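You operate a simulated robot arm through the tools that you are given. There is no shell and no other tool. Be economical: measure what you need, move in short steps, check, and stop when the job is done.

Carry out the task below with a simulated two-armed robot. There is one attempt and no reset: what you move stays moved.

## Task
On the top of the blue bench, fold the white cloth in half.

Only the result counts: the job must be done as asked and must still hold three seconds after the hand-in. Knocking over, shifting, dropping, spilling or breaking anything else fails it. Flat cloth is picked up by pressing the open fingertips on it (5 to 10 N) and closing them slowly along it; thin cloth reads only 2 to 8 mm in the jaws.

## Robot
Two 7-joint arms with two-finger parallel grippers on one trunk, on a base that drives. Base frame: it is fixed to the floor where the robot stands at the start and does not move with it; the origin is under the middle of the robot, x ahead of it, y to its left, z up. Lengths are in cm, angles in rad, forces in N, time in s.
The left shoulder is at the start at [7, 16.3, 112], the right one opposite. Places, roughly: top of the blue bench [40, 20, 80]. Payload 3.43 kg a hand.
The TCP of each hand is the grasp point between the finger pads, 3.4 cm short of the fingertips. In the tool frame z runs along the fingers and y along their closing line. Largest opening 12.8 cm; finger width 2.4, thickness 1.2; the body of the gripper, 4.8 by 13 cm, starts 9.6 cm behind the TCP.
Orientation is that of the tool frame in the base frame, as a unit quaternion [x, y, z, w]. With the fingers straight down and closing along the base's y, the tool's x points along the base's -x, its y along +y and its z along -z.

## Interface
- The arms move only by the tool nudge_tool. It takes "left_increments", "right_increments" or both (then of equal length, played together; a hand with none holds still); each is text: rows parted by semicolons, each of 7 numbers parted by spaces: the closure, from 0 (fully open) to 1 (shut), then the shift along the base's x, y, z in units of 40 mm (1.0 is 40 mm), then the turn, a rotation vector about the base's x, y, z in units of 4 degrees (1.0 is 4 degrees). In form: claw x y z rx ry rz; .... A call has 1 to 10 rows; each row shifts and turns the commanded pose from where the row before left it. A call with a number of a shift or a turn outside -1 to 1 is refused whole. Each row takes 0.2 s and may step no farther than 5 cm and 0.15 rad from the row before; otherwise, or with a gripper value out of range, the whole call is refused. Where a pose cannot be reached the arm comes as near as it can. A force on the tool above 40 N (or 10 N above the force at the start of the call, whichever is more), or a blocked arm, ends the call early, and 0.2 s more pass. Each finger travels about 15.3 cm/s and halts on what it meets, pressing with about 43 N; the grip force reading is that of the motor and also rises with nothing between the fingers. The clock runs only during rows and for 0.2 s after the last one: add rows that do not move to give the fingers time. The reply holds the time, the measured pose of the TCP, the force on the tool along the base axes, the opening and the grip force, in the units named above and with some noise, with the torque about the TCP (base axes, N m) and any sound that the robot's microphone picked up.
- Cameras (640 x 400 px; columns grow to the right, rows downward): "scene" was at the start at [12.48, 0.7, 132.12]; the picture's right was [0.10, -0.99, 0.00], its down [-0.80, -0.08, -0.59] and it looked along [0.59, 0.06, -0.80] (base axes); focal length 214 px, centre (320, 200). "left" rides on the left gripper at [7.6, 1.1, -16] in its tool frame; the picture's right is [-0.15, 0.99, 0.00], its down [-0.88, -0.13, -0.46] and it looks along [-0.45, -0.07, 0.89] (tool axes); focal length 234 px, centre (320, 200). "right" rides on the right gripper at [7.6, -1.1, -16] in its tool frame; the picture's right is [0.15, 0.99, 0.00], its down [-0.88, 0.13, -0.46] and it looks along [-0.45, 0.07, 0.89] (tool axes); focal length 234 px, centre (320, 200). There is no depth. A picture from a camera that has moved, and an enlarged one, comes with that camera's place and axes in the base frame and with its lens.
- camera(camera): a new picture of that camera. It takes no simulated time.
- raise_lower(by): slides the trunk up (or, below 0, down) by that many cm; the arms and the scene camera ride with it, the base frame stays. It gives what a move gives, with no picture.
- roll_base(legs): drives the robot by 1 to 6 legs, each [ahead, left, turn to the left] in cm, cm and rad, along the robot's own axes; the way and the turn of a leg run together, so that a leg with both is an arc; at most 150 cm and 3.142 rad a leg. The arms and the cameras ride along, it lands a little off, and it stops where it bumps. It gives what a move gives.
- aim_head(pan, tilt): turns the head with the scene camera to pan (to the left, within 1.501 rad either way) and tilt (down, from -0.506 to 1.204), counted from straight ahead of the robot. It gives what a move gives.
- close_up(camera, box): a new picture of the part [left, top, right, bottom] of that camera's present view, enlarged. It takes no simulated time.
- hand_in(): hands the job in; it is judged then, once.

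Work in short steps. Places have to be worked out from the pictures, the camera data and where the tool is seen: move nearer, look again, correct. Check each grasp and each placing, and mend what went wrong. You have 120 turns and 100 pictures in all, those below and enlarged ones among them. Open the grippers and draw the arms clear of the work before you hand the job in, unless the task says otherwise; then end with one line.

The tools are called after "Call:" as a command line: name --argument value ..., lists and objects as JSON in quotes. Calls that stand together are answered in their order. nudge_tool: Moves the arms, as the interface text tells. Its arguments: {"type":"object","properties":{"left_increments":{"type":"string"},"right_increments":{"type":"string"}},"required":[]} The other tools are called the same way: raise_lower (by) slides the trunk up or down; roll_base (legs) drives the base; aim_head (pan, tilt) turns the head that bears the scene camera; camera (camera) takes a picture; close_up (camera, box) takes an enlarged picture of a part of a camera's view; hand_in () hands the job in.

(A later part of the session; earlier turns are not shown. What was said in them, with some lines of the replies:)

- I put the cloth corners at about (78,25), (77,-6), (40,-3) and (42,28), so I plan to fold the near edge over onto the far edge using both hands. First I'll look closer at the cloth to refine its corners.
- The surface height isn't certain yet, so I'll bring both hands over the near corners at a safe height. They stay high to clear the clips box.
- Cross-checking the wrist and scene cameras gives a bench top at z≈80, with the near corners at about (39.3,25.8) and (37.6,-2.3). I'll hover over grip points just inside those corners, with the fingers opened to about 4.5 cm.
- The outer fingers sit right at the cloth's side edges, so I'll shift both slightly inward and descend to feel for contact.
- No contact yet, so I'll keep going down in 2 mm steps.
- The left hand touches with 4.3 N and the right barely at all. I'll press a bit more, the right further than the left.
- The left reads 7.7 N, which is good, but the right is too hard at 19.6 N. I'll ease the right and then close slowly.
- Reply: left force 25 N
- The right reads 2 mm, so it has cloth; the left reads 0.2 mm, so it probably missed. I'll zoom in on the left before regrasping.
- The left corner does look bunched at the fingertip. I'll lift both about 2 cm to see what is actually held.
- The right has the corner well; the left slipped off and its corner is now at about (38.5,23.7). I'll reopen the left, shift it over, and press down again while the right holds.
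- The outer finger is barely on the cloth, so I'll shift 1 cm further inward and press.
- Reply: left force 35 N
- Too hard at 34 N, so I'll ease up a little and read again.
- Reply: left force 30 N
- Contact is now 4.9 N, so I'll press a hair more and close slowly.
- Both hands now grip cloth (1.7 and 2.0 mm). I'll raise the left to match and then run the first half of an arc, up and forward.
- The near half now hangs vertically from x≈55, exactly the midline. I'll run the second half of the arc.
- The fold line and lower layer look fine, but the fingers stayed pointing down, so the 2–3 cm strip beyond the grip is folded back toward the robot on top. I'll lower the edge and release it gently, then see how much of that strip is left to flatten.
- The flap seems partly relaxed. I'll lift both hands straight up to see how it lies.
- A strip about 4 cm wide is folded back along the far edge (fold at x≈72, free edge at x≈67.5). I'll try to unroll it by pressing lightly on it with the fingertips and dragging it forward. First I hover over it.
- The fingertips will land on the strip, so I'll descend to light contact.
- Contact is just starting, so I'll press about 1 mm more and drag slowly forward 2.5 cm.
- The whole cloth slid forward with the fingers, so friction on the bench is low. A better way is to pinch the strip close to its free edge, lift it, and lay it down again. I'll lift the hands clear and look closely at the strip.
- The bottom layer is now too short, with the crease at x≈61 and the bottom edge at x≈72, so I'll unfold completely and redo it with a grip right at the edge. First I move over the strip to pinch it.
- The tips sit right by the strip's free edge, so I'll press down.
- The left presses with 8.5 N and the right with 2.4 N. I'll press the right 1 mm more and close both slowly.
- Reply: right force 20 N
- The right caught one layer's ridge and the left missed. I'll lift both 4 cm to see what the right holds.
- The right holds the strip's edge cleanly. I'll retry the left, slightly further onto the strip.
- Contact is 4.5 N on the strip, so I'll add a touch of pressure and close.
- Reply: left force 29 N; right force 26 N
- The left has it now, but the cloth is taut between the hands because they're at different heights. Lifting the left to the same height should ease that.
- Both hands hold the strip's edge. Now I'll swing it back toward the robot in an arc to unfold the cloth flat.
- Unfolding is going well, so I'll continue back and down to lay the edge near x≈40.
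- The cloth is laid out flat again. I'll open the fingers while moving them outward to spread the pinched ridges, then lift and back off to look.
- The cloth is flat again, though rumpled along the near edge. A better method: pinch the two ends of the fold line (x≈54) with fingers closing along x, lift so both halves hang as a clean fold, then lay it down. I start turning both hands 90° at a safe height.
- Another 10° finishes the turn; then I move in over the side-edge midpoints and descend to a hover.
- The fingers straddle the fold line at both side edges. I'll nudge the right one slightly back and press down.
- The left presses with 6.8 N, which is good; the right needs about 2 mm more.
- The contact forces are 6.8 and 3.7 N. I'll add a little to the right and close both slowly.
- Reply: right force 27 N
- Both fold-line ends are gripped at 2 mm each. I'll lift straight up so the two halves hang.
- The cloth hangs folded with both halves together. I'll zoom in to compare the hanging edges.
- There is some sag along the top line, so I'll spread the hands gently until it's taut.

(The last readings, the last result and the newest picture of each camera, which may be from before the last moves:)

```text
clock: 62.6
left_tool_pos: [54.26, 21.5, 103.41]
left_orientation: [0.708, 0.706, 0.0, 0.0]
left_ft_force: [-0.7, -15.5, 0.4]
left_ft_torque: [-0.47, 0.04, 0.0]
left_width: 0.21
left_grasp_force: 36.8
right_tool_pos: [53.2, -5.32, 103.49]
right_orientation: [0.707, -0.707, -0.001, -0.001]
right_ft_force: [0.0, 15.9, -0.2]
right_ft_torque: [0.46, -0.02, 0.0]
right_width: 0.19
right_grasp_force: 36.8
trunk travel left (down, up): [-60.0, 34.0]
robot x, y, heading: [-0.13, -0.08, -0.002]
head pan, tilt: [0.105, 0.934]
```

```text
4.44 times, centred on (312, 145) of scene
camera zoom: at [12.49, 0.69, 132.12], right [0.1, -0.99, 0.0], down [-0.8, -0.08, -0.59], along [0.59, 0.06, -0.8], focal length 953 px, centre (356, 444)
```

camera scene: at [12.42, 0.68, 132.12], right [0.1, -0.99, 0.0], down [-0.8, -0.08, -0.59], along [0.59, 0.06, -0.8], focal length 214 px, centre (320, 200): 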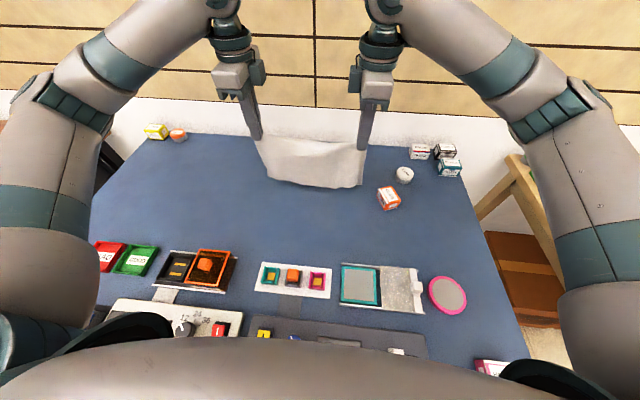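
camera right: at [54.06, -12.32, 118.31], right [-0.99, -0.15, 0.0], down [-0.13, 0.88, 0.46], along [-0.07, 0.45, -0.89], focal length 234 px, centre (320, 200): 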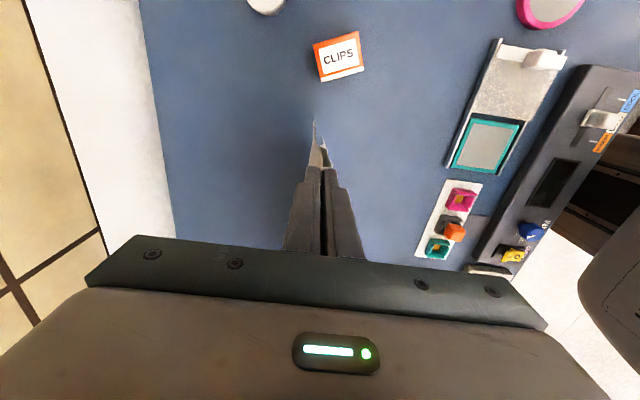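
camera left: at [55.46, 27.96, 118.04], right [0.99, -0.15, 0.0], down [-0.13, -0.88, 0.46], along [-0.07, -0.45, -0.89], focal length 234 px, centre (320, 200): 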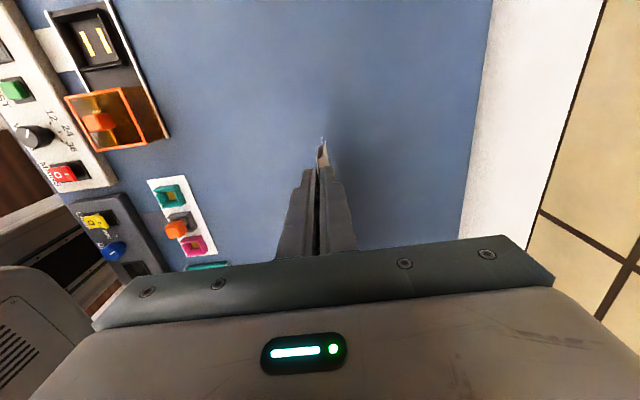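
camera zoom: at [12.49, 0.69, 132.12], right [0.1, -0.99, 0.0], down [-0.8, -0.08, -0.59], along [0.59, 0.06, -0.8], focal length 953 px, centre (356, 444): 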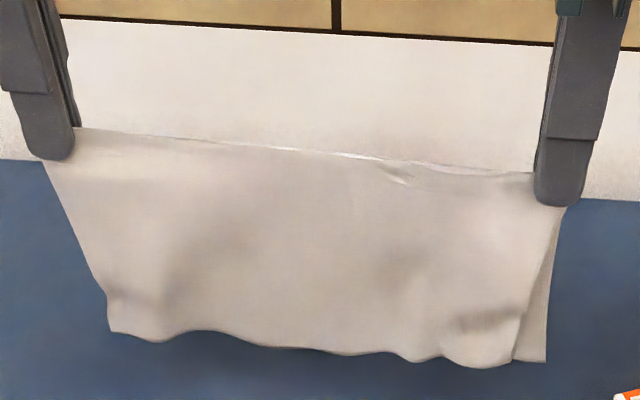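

The top line is taut (15 N) and both layers' bottom edges look even. I'll relax the tension slightly, shift 6 cm forward and let the cloth settle.

Call:
nudge_tool --left_increments "1 0.1 -0.03 0 0 0 0;1 0.2 -0.03 0 0 0 0;1 0.25 0 0 0 0 0;1 0.25 0 0 0 0 0;1 0.25 0 0 0 0 0;1 0.2 0 0 0 0 0;1 0.1 0 0 0 0 0;1 0 0 0 0 0 0;1 0 0 0 0 0 0;1 0 0 0 0 0 0" --right_increments "1 0.15 0.03 0 0 0 0;1 0.2 0.03 0 0 0 0;1 0.28 0 0 0 0 0;1 0.28 0 0 0 0 0;1 0.28 0 0 0 0 0;1 0.23 0 0 0 0 0;1 0.15 0 0 0 0 0;1 0 0 0 0 0 0;1 0 0 0 0 0 0;1 0 0 0 0 0 0"

Call:
close_up --camera "scene" --box '[240, 90, 384, 180]'

Call:
close_up --camera "left" --box '[256, 90, 384, 170]'

Call:
close_up --camera "right" --box '[256, 90, 384, 170]'

```text
clock: 64.8
left_tool_pos: [59.63, 21.24, 103.57]
left_orientation: [0.707, 0.707, -0.001, 0.001]
left_ft_force: [0.0, -5.5, -0.2]
left_ft_torque: [-0.18, 0.01, 0.02]
left_width: 0.17
left_grasp_force: 37.1
right_tool_pos: [59.52, -5.17, 103.4]
right_orientation: [-0.707, 0.707, 0.001, 0.0]
right_ft_force: [0.4, 5.2, 0.3]
right_ft_torque: [0.22, -0.01, -0.02]
right_width: 0.23
right_grasp_force: 36.7
trunk travel left (down, up): [-60.0, 34.0]
robot x, y, heading: [0.13, -0.04, -0.002]
head pan, tilt: [0.105, 0.934]
```

```text
4.44 times, centred on (312, 135) of scene
camera zoom: at [12.48, 0.69, 132.12], right [0.1, -0.99, 0.0], down [-0.8, -0.08, -0.59], along [0.59, 0.06, -0.8], focal length 953 px, centre (356, 489)
```

zoom: 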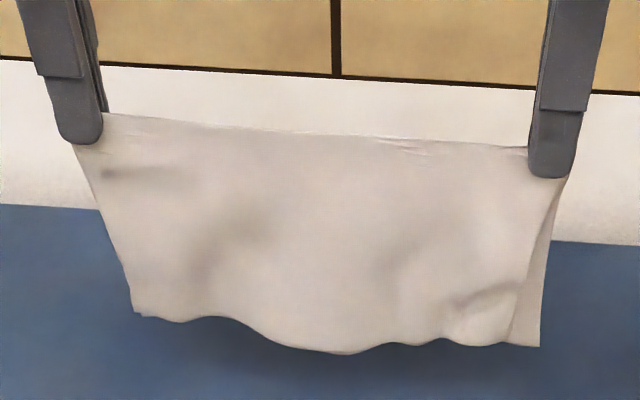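

```text
5.00 times, centred on (320, 130) of left
camera zoom: at [60.89, 28.81, 119.45], right [0.99, -0.15, 0.0], down [-0.13, -0.88, 0.46], along [-0.07, -0.45, -0.89], focal length 1171 px, centre (320, 550)
```

zoom: 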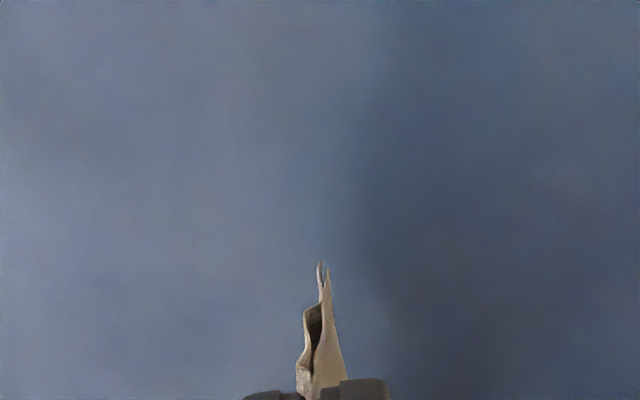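

```text
5.00 times, centred on (320, 130) of right
camera zoom: at [60.55, -12.75, 119.34], right [-0.99, -0.15, 0.0], down [-0.13, 0.88, 0.46], along [-0.07, 0.45, -0.89], focal length 1171 px, centre (320, 550)
```

zoom: 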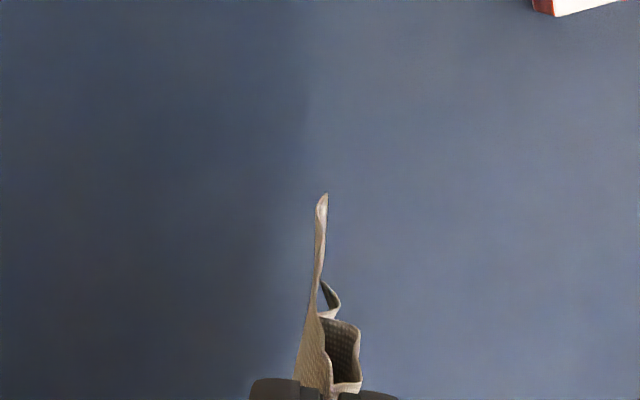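

The bottom edges hang about 6 cm above the bench. I'll lower until they just touch and then settle.

Call:
nudge_tool --left_increments "1 0 0 -0.25 0 0 0;1 0 0 -0.3 0 0 0;1 0 0 -0.3 0 0 0;1 0 0 -0.3 0 0 0;1 0 0 -0.3 0 0 0;1 0 0 -0.1 0 0 0;1 0 0 0 0 0 0;1 0 0 0 0 0 0" --right_increments "1 0 0 -0.25 0 0 0;1 0 0 -0.3 0 0 0;1 0 0 -0.3 0 0 0;1 0 0 -0.3 0 0 0;1 0 0 -0.3 0 0 0;1 0 0 -0.1 0 0 0;1 0 0 0 0 0 0;1 0 0 0 0 0 0"

Call:
nudge_tool --left_increments "1 -0.2 0 -0.01 0 0 0;1 -0.33 0 -0.03 0 0 0;1 -0.32 0 -0.06 0 0 0;1 -0.32 0 -0.07 0 0 0;1 -0.31 0 -0.1 0 0 0;1 -0.3 0 -0.11 0 0 0;1 -0.28 0 -0.14 0 0 0;1 -0.28 0 -0.15 0 0 0;1 -0.25 0 -0.18 0 0 0;1 -0.25 0 -0.18 0 0 0" --right_increments "1 -0.2 0 -0.01 0 0 0;1 -0.33 0 -0.03 0 0 0;1 -0.32 0 -0.06 0 0 0;1 -0.32 0 -0.07 0 0 0;1 -0.31 0 -0.1 0 0 0;1 -0.3 0 -0.11 0 0 0;1 -0.28 0 -0.14 0 0 0;1 -0.28 0 -0.15 0 0 0;1 -0.25 0 -0.18 0 0 0;1 -0.25 0 -0.18 0 0 0"

Call:
close_up --camera "scene" --box '[216, 110, 408, 230]'

Call:
camera --camera "left"

```text
clock: 66.6
left_tool_pos: [59.68, 21.23, 97.16]
left_orientation: [0.707, 0.707, 0.0, 0.0]
left_ft_force: [-0.1, -7.2, 0.6]
left_ft_torque: [-0.27, -0.01, -0.01]
left_width: 0.2
left_grasp_force: 36.7
right_tool_pos: [59.32, -5.3, 97.17]
right_orientation: [-0.707, 0.707, 0.0, 0.001]
right_ft_force: [0.3, 7.9, 0.1]
right_ft_torque: [0.29, 0.0, 0.04]
right_width: 0.18
right_grasp_force: 36.4
trunk travel left (down, up): [-60.0, 34.0]
robot x, y, heading: [-0.35, -0.26, -0.001]
head pan, tilt: [0.105, 0.934]
```

```text
clock: 68.8
left_tool_pos: [48.13, 21.24, 93.22]
left_orientation: [0.707, 0.707, 0.001, 0.0]
left_ft_force: [0.6, -8.5, 0.2]
left_ft_torque: [-0.25, 0.02, -0.04]
left_width: 0.21
left_grasp_force: 36.8
right_tool_pos: [47.96, -5.37, 92.89]
right_orientation: [-0.707, 0.707, 0.0, 0.0]
right_ft_force: [0.4, 9.3, 0.2]
right_ft_torque: [0.3, -0.01, -0.02]
right_width: 0.22
right_grasp_force: 36.6
trunk travel left (down, up): [-60.0, 34.0]
robot x, y, heading: [-0.38, 0.11, -0.001]
head pan, tilt: [0.105, 0.934]
```

```text
3.33 times, centred on (312, 170) of scene
camera zoom: at [12.45, 0.67, 132.13], right [0.1, -0.99, 0.0], down [-0.8, -0.08, -0.59], along [0.59, 0.06, -0.8], focal length 715 px, centre (347, 300)
```

zoom: 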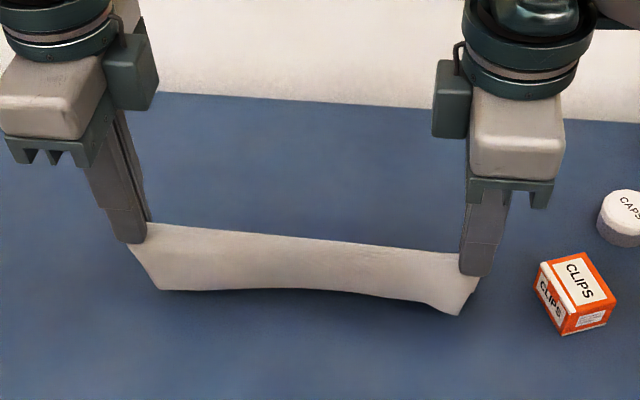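

```text
39 pictures are left
camera left: at [49.51, 28.82, 109.18], right [0.99, -0.15, 0.0], down [-0.13, -0.88, 0.46], along [-0.07, -0.45, -0.89], focal length 234 px, centre (320, 200)
```

left: 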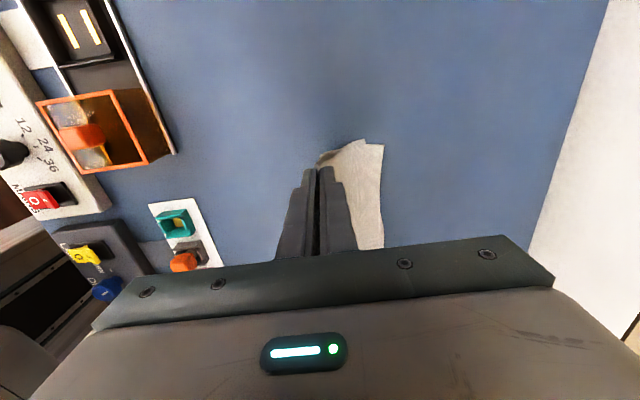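

The cloth is trailing forward nicely as I lower. I'll continue pulling back and down until the fold line is near the bench.

Call:
nudge_tool --left_increments "1 -0.25 0 -0.2 0 0 0;1 -0.24 0 -0.21 0 0 0;1 -0.23 0 -0.23 0 0 0;1 -0.22 0 -0.25 0 0 0;1 -0.2 0 -0.25 0 0 0;1 -0.2 0 -0.25 0 0 0;1 -0.2 0 -0.25 0 0 0;1 -0.18 0 -0.25 0 0 0;1 -0.15 0 -0.2 0 0 0;1 -0.1 0 -0.18 0 0 0" --right_increments "1 -0.25 0 -0.2 0 0 0;1 -0.24 0 -0.21 0 0 0;1 -0.23 0 -0.23 0 0 0;1 -0.22 0 -0.25 0 0 0;1 -0.2 0 -0.25 0 0 0;1 -0.2 0 -0.25 0 0 0;1 -0.2 0 -0.25 0 0 0;1 -0.18 0 -0.25 0 0 0;1 -0.15 0 -0.2 0 0 0;1 -0.1 0 -0.12 0 0 0"

Call:
close_up --camera "scene" --box '[216, 130, 408, 250]'

Call:
camera --camera "left"

Call:
camera --camera "right"

```text
clock: 71.0
left_tool_pos: [40.5, 21.44, 84.1]
left_orientation: [0.707, 0.707, -0.001, 0.001]
left_ft_force: [-0.2, -11.6, 3.0]
left_ft_torque: [-0.34, 0.01, 0.02]
left_width: 0.19
left_grasp_force: 37.2
right_tool_pos: [40.02, -5.2, 84.37]
right_orientation: [-0.707, 0.707, 0.0, 0.0]
right_ft_force: [-0.3, 9.9, 0.1]
right_ft_torque: [0.39, 0.0, 0.03]
right_width: 0.21
right_grasp_force: 36.6
trunk travel left (down, up): [-60.0, 34.0]
robot x, y, heading: [-0.16, 0.04, 0.0]
head pan, tilt: [0.105, 0.934]
```

```text
3.33 times, centred on (312, 190) of scene
camera zoom: at [12.45, 0.7, 132.13], right [0.1, -0.99, 0.0], down [-0.8, -0.08, -0.59], along [0.59, 0.06, -0.8], focal length 715 px, centre (347, 233)
```

zoom: 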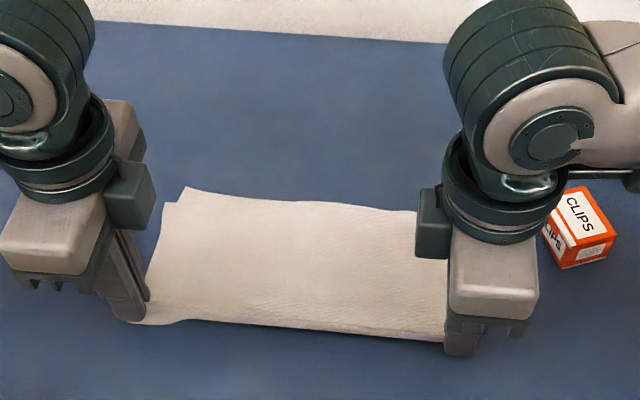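

```text
37 pictures are left
camera left: at [41.78, 28.92, 100.05], right [0.99, -0.15, 0.0], down [-0.13, -0.88, 0.46], along [-0.07, -0.45, -0.89], focal length 234 px, centre (320, 200)
```

left: 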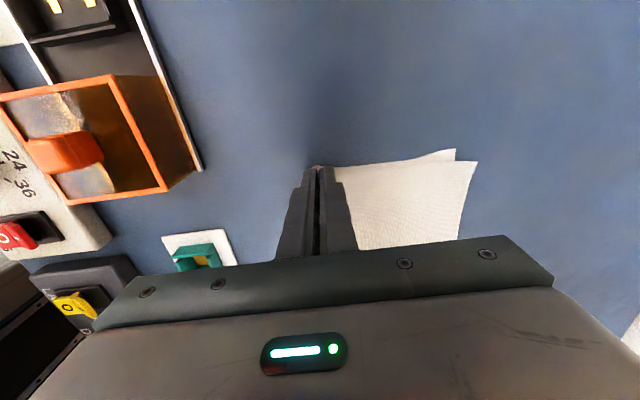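

```text
36 pictures are left
camera right: at [41.19, -12.95, 100.33], right [-0.99, -0.15, 0.0], down [-0.13, 0.88, 0.46], along [-0.07, 0.45, -0.89], focal length 234 px, centre (320, 200)
```

right: 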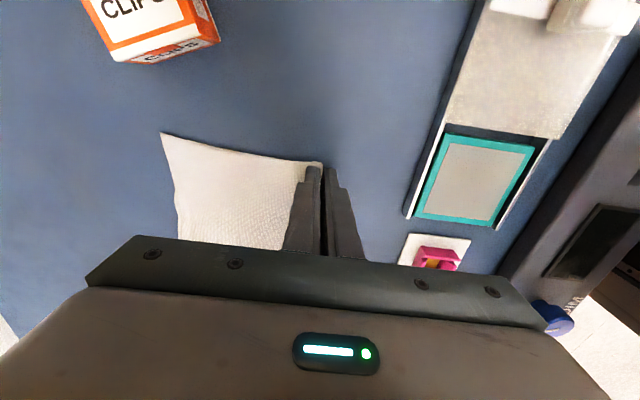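

Excellent: both layers are lying flat with edges within about 1–1.5 cm. I'll ease the side tension, open gently and lift straight up.

Call:
nudge_tool --left_increments "1 -0.05 -0.06 -0.03 0 0 0;1 -0.05 0 0 0 0 0;0.95 0 0 0 0 0 0;0.88 0 0 0 0 0 0;0.82 0 0 0 0 0 0;0.8 0 0 0.05 0 0 0;0.8 0 0 0.3 0 0 0;0.8 0 0 0.7 0 0 0;0.8 0 0 1 0 0 0;0.8 0 0 0.5 0 0 0" --right_increments "1 -0.05 0.06 -0.08 0 0 0;1 -0.05 0 0 0 0 0;0.95 0 0 0 0 0 0;0.88 0 0 0 0 0 0;0.82 0 0 0 0 0 0;0.8 0 0 0.05 0 0 0;0.8 0 0 0.3 0 0 0;0.8 0 0 0.7 0 0 0;0.8 0 0 1 0 0 0;0.8 0 0 0.5 0 0 0"

Call:
nudge_tool --left_increments "0.8 0 1 0.2 0 0 0;0.8 0 1 0 0 0 0;0.8 0 1 0 0 0 0;0.8 0 0 0 0 0 0" --right_increments "0.8 0 -1 0.2 0 0 0;0.8 0 -1 0 0 0 0;0.8 0 -1 0 0 0 0;0.8 0 0 0 0 0 0"

Call:
close_up --camera "scene" --box '[216, 150, 376, 250]'

Call:
camera --camera "left"

Call:
camera --camera "right"

```text
clock: 73.2
left_tool_pos: [40.09, 21.13, 94.17]
left_orientation: [0.707, 0.707, 0.0, 0.0]
left_ft_force: [0.1, -0.5, 0.5]
left_ft_torque: [0.03, -0.01, -0.01]
left_width: 2.56
left_grasp_force: 0.2
right_tool_pos: [39.88, -4.95, 94.12]
right_orientation: [-0.707, 0.707, -0.001, -0.001]
right_ft_force: [0.2, 0.1, -0.2]
right_ft_torque: [0.03, 0.0, -0.01]
right_width: 2.55
right_grasp_force: 0.1
trunk travel left (down, up): [-60.0, 34.0]
robot x, y, heading: [-0.3, -0.28, 0.0]
head pan, tilt: [0.105, 0.934]
```

```text
clock: 74.2
left_tool_pos: [40.3, 33.27, 95.16]
left_orientation: [0.707, 0.707, 0.0, 0.001]
left_ft_force: [0.7, 0.5, -0.6]
left_ft_torque: [0.04, 0.01, -0.02]
left_width: 2.56
left_grasp_force: 0.1
right_tool_pos: [39.86, -17.19, 94.88]
right_orientation: [0.707, -0.707, -0.001, 0.001]
right_ft_force: [0.2, -0.2, -0.5]
right_ft_torque: [0.0, 0.02, 0.0]
right_width: 2.57
right_grasp_force: 0.1
trunk travel left (down, up): [-60.0, 34.0]
robot x, y, heading: [0.17, 0.17, -0.001]
head pan, tilt: [0.105, 0.934]
```

```text
4.00 times, centred on (296, 200) of scene
camera zoom: at [12.6, 0.71, 132.11], right [0.1, -0.99, 0.0], down [-0.8, -0.08, -0.59], along [0.59, 0.06, -0.8], focal length 858 px, centre (416, 200)
```

zoom: 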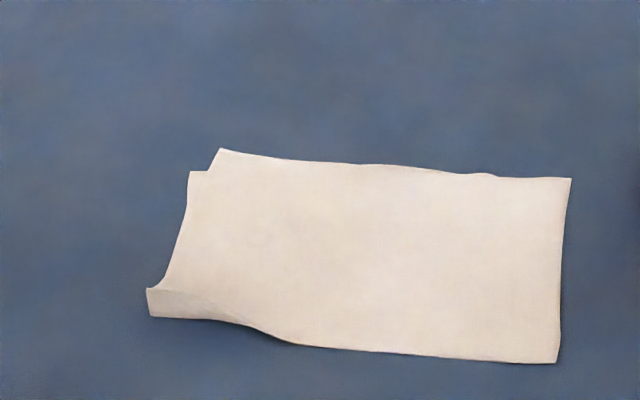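

```text
34 pictures are left
camera left: at [41.6, 40.72, 111.1], right [0.99, -0.15, 0.0], down [-0.13, -0.88, 0.46], along [-0.07, -0.45, -0.89], focal length 234 px, centre (320, 200)
```

left: 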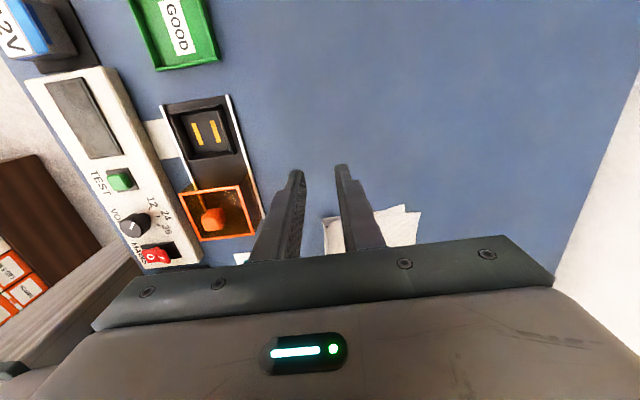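

```text
33 pictures are left
camera right: at [40.89, -24.69, 110.89], right [-0.99, -0.15, 0.0], down [-0.13, 0.88, 0.46], along [-0.07, 0.45, -0.89], focal length 234 px, centre (320, 200)
```

right: 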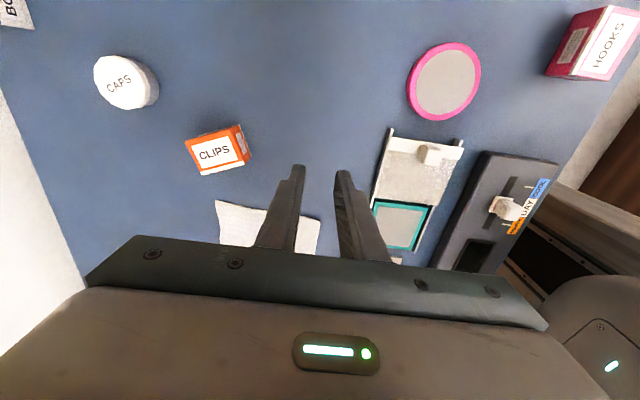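

It's a clean half-fold, with a small rise at the near-left corner and about 2–3 cm of layer offset at the far-left. I'll look closer at those spots.

Call:
close_up --camera "scene" --box '[240, 175, 320, 225]'

Call:
close_up --camera "scene" --box '[300, 190, 380, 240]'

```text
8.00 times, centred on (280, 200) of scene
camera zoom: at [12.6, 0.71, 132.11], right [0.1, -0.99, 0.0], down [-0.8, -0.08, -0.59], along [0.59, 0.06, -0.8], focal length 1716 px, centre (640, 200)
```

zoom: 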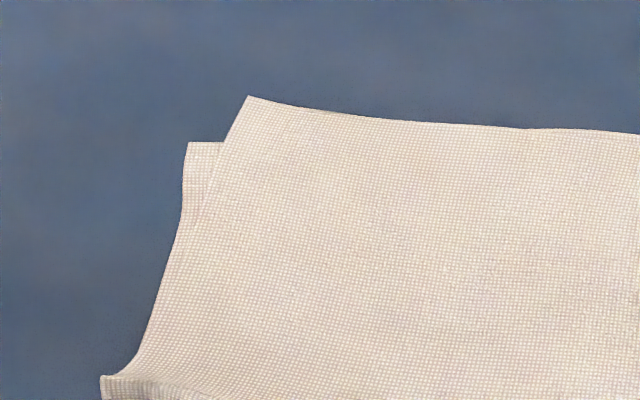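

```text
8.00 times, centred on (340, 215) of scene
camera zoom: at [12.6, 0.71, 132.11], right [0.1, -0.99, 0.0], down [-0.8, -0.08, -0.59], along [0.59, 0.06, -0.8], focal length 1716 px, centre (160, 80)
```

zoom: 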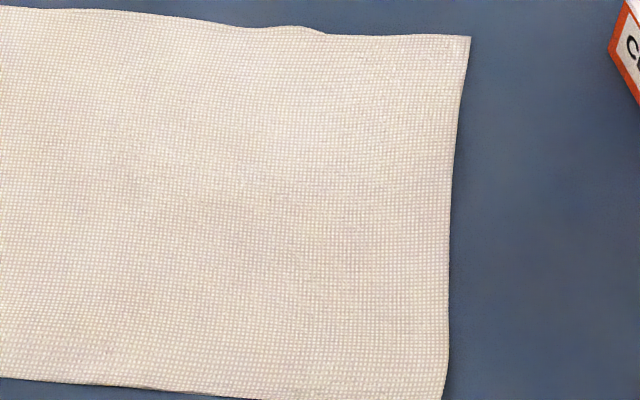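

A small ridge stands up at the near-left end of the crease. I'll push it over toward the robot with the closed left fingertips just above the cloth, starting behind it.

Call:
nudge_tool --left_increments "1 0.3 -0.65 0 0 0 0;1 0.3 -0.65 0 0 0 0;1 0.3 -0.65 0 0 0 0;1 0.3 -0.65 0 0 0 0;1 0 -0.6 -0.3 0 0 0;1 0 0 -0.8 0 0 0;1 0 0 -0.8 0 0 0;1 0 0 -0.6 0 0 0;1 0 0 -0.2 0 0 0;1 0 0 0 0 0 0"

Call:
close_up --camera "scene" --box '[216, 150, 376, 250]'

```text
clock: 76.4
left_tool_pos: [44.9, 20.16, 84.1]
left_orientation: [0.707, 0.707, 0.0, 0.0]
left_ft_force: [-0.2, 0.4, 0.1]
left_ft_torque: [0.02, 0.0, -0.01]
left_width: 0.0
left_grasp_force: 32.8
right_tool_pos: [39.66, -17.1, 94.94]
right_orientation: [-0.707, 0.707, 0.0, 0.0]
right_ft_force: [0.6, -0.3, -0.6]
right_ft_torque: [-0.01, 0.02, 0.0]
right_width: 2.55
right_grasp_force: 0.1
trunk travel left (down, up): [-60.0, 34.0]
robot x, y, heading: [-0.32, 0.18, -0.003]
head pan, tilt: [0.105, 0.934]
```

```text
4.00 times, centred on (296, 200) of scene
camera zoom: at [12.47, 0.68, 132.12], right [0.1, -0.99, 0.0], down [-0.8, -0.08, -0.59], along [0.59, 0.06, -0.8], focal length 858 px, centre (416, 200)
```

zoom: 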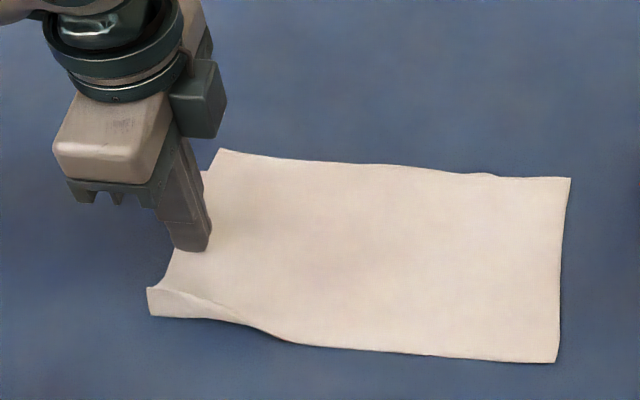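

I'm positioned behind the ridge, so I'll sweep slowly toward the robot.

Call:
nudge_tool --left_increments "1 -0.18 0 0 0 0 0;1 -0.18 0 0 0 0 0;1 -0.18 0 0 0 0 0;1 -0.18 0 0 0 0 0;1 -0.18 0 0 0 0 0;1 -0.18 0 0 0 0 0;1 -0.18 0 0 0 0 0;1 -0.18 0 0 0 0 0;1 0 0 0 0 0 0"

Call:
close_up --camera "scene" --box '[216, 150, 376, 250]'

```text
clock: 78.4
left_tool_pos: [39.0, 20.22, 84.31]
left_orientation: [0.707, 0.707, 0.0, -0.001]
left_ft_force: [-0.3, -0.7, -0.9]
left_ft_torque: [0.04, 0.02, 0.0]
left_width: 0.0
left_grasp_force: 32.8
right_tool_pos: [39.66, -17.08, 94.9]
right_orientation: [0.707, -0.707, 0.0, 0.001]
right_ft_force: [-0.4, 0.6, 0.6]
right_ft_torque: [-0.01, 0.01, 0.03]
right_width: 2.58
right_grasp_force: 0.2
trunk travel left (down, up): [-60.0, 34.0]
robot x, y, heading: [-0.19, -0.01, -0.002]
head pan, tilt: [0.105, 0.934]
```

```text
4.00 times, centred on (296, 200) of scene
camera zoom: at [12.48, 0.69, 132.12], right [0.1, -0.99, 0.0], down [-0.8, -0.08, -0.59], along [0.59, 0.06, -0.8], focal length 858 px, centre (416, 200)
```

zoom: 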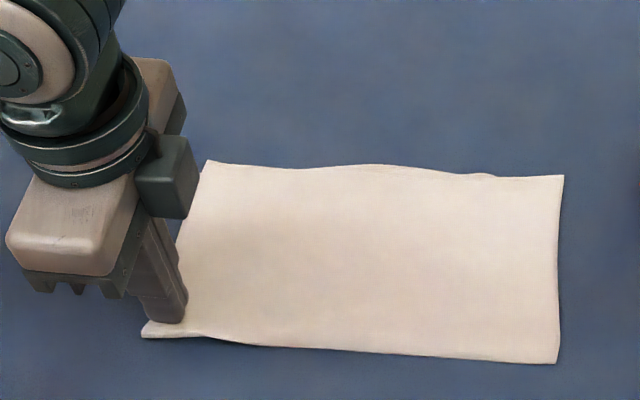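

The ridge is pulled out and the fold looks straighter. I'll lift the left hand away and check.

Call:
nudge_tool --left_increments "1 0 0 0.3 0 0 0;1 0 0 0.8 0 0 0;1 0 0.4 0.9 0 0 0;0.8 0 1 0.5 0 0 0;0.8 0 1 0 0 0 0;0.8 0 1 0 0 0 0;0.8 0 0 0 0 0 0"

Call:
close_up --camera "scene" --box '[216, 150, 376, 250]'

Call:
camera --camera "scene"

```text
clock: 80.0
left_tool_pos: [39.23, 33.7, 94.36]
left_orientation: [0.707, 0.707, 0.0, -0.001]
left_ft_force: [1.1, 0.3, 0.3]
left_ft_torque: [0.01, 0.03, -0.01]
left_width: 2.53
left_grasp_force: 0.1
right_tool_pos: [39.83, -17.17, 94.95]
right_orientation: [0.707, -0.707, 0.0, 0.0]
right_ft_force: [0.1, -0.2, 0.0]
right_ft_torque: [0.03, 0.01, 0.04]
right_width: 2.56
right_grasp_force: 0.1
trunk travel left (down, up): [-60.0, 34.0]
robot x, y, heading: [0.02, 0.27, -0.0]
head pan, tilt: [0.105, 0.934]
```

```text
4.00 times, centred on (296, 200) of scene
camera zoom: at [12.54, 0.61, 132.12], right [0.1, -0.99, 0.0], down [-0.8, -0.08, -0.59], along [0.59, 0.06, -0.8], focal length 858 px, centre (416, 200)
```

zoom: 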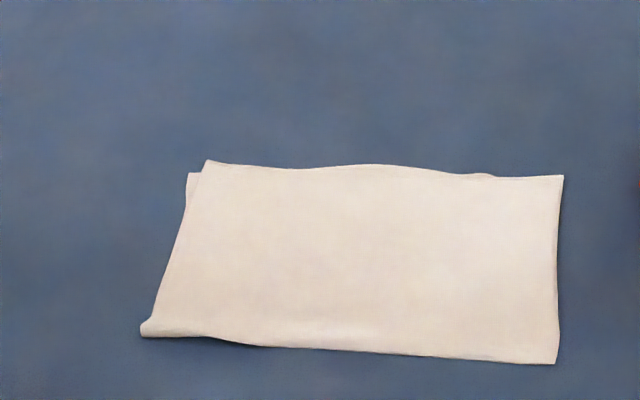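

```text
27 pictures are left
camera scene: at [12.54, 0.61, 132.12], right [0.1, -0.99, 0.0], down [-0.8, -0.08, -0.59], along [0.59, 0.06, -0.8], focal length 214 px, centre (320, 200)
```

scene: 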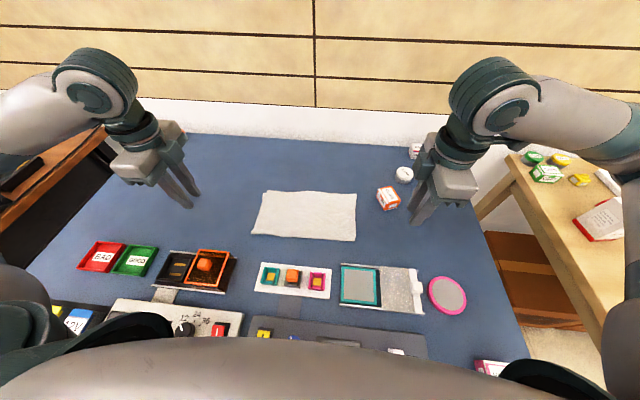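

The folded layers now match within about 1.5 cm and the other items look undisturbed. I'll open the grippers fully and raise the arms clear.

Call:
nudge_tool --left_increments "0.5 0 0.3 0.5 0 0 0;0 0 0.3 0.5 0 0 0;0 0 0.3 0.5 0 0 0;0 0 0 0 0 0 0;0 0 0 0 0 0 0;0 0 0 0 0 0 0" --right_increments "0.5 0 -0.1 0.6 0 0 0;0 0 -0.1 0.6 0 0 0;0 0 0 0.6 0 0 0;0 0 0 0 0 0 0;0 0 0 0 0 0 0;0 0 0 0 0 0 0"

Call:
camera --camera "scene"

```text
clock: 81.4
left_tool_pos: [39.24, 37.38, 100.23]
left_orientation: [0.707, 0.707, 0.0, 0.0]
left_ft_force: [-0.4, -0.3, -1.0]
left_ft_torque: [0.0, 0.0, -0.01]
left_width: 12.79
left_grasp_force: 0.1
right_tool_pos: [39.83, -17.69, 102.34]
right_orientation: [0.707, -0.707, 0.0, 0.001]
right_ft_force: [0.1, 0.2, -0.2]
right_ft_torque: [0.0, 0.0, 0.01]
right_width: 12.82
right_grasp_force: 0.0
trunk travel left (down, up): [-60.0, 34.0]
robot x, y, heading: [0.27, -0.32, 0.001]
head pan, tilt: [0.105, 0.934]
```

```text
26 pictures are left
camera scene: at [12.47, 0.69, 132.12], right [0.1, -0.99, 0.0], down [-0.8, -0.08, -0.59], along [0.59, 0.06, -0.8], focal length 214 px, centre (320, 200)
```

scene: 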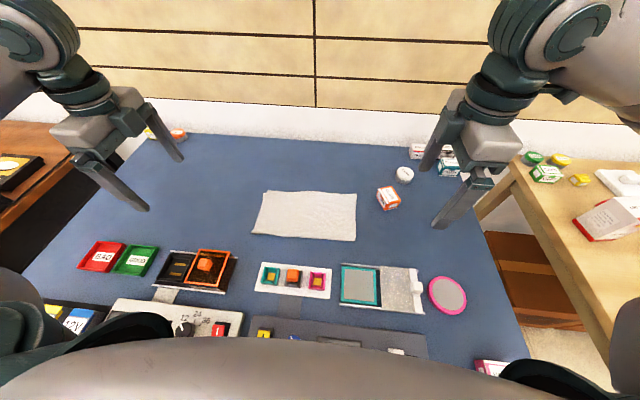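

The cloth lies folded in half, the grippers are open and clear, and everything else is in place. Handing in.

Call:
hand_in

```text
The job is handed in.
```

I folded the white cloth in half on the blue bench and handed the job in; the visible far-left corners of the two layers line up to within about 1.5 cm. The far-right corner of the lower layer is hidden under the top one, so I couldn't check it. Nothing else looked moved in the last picture.
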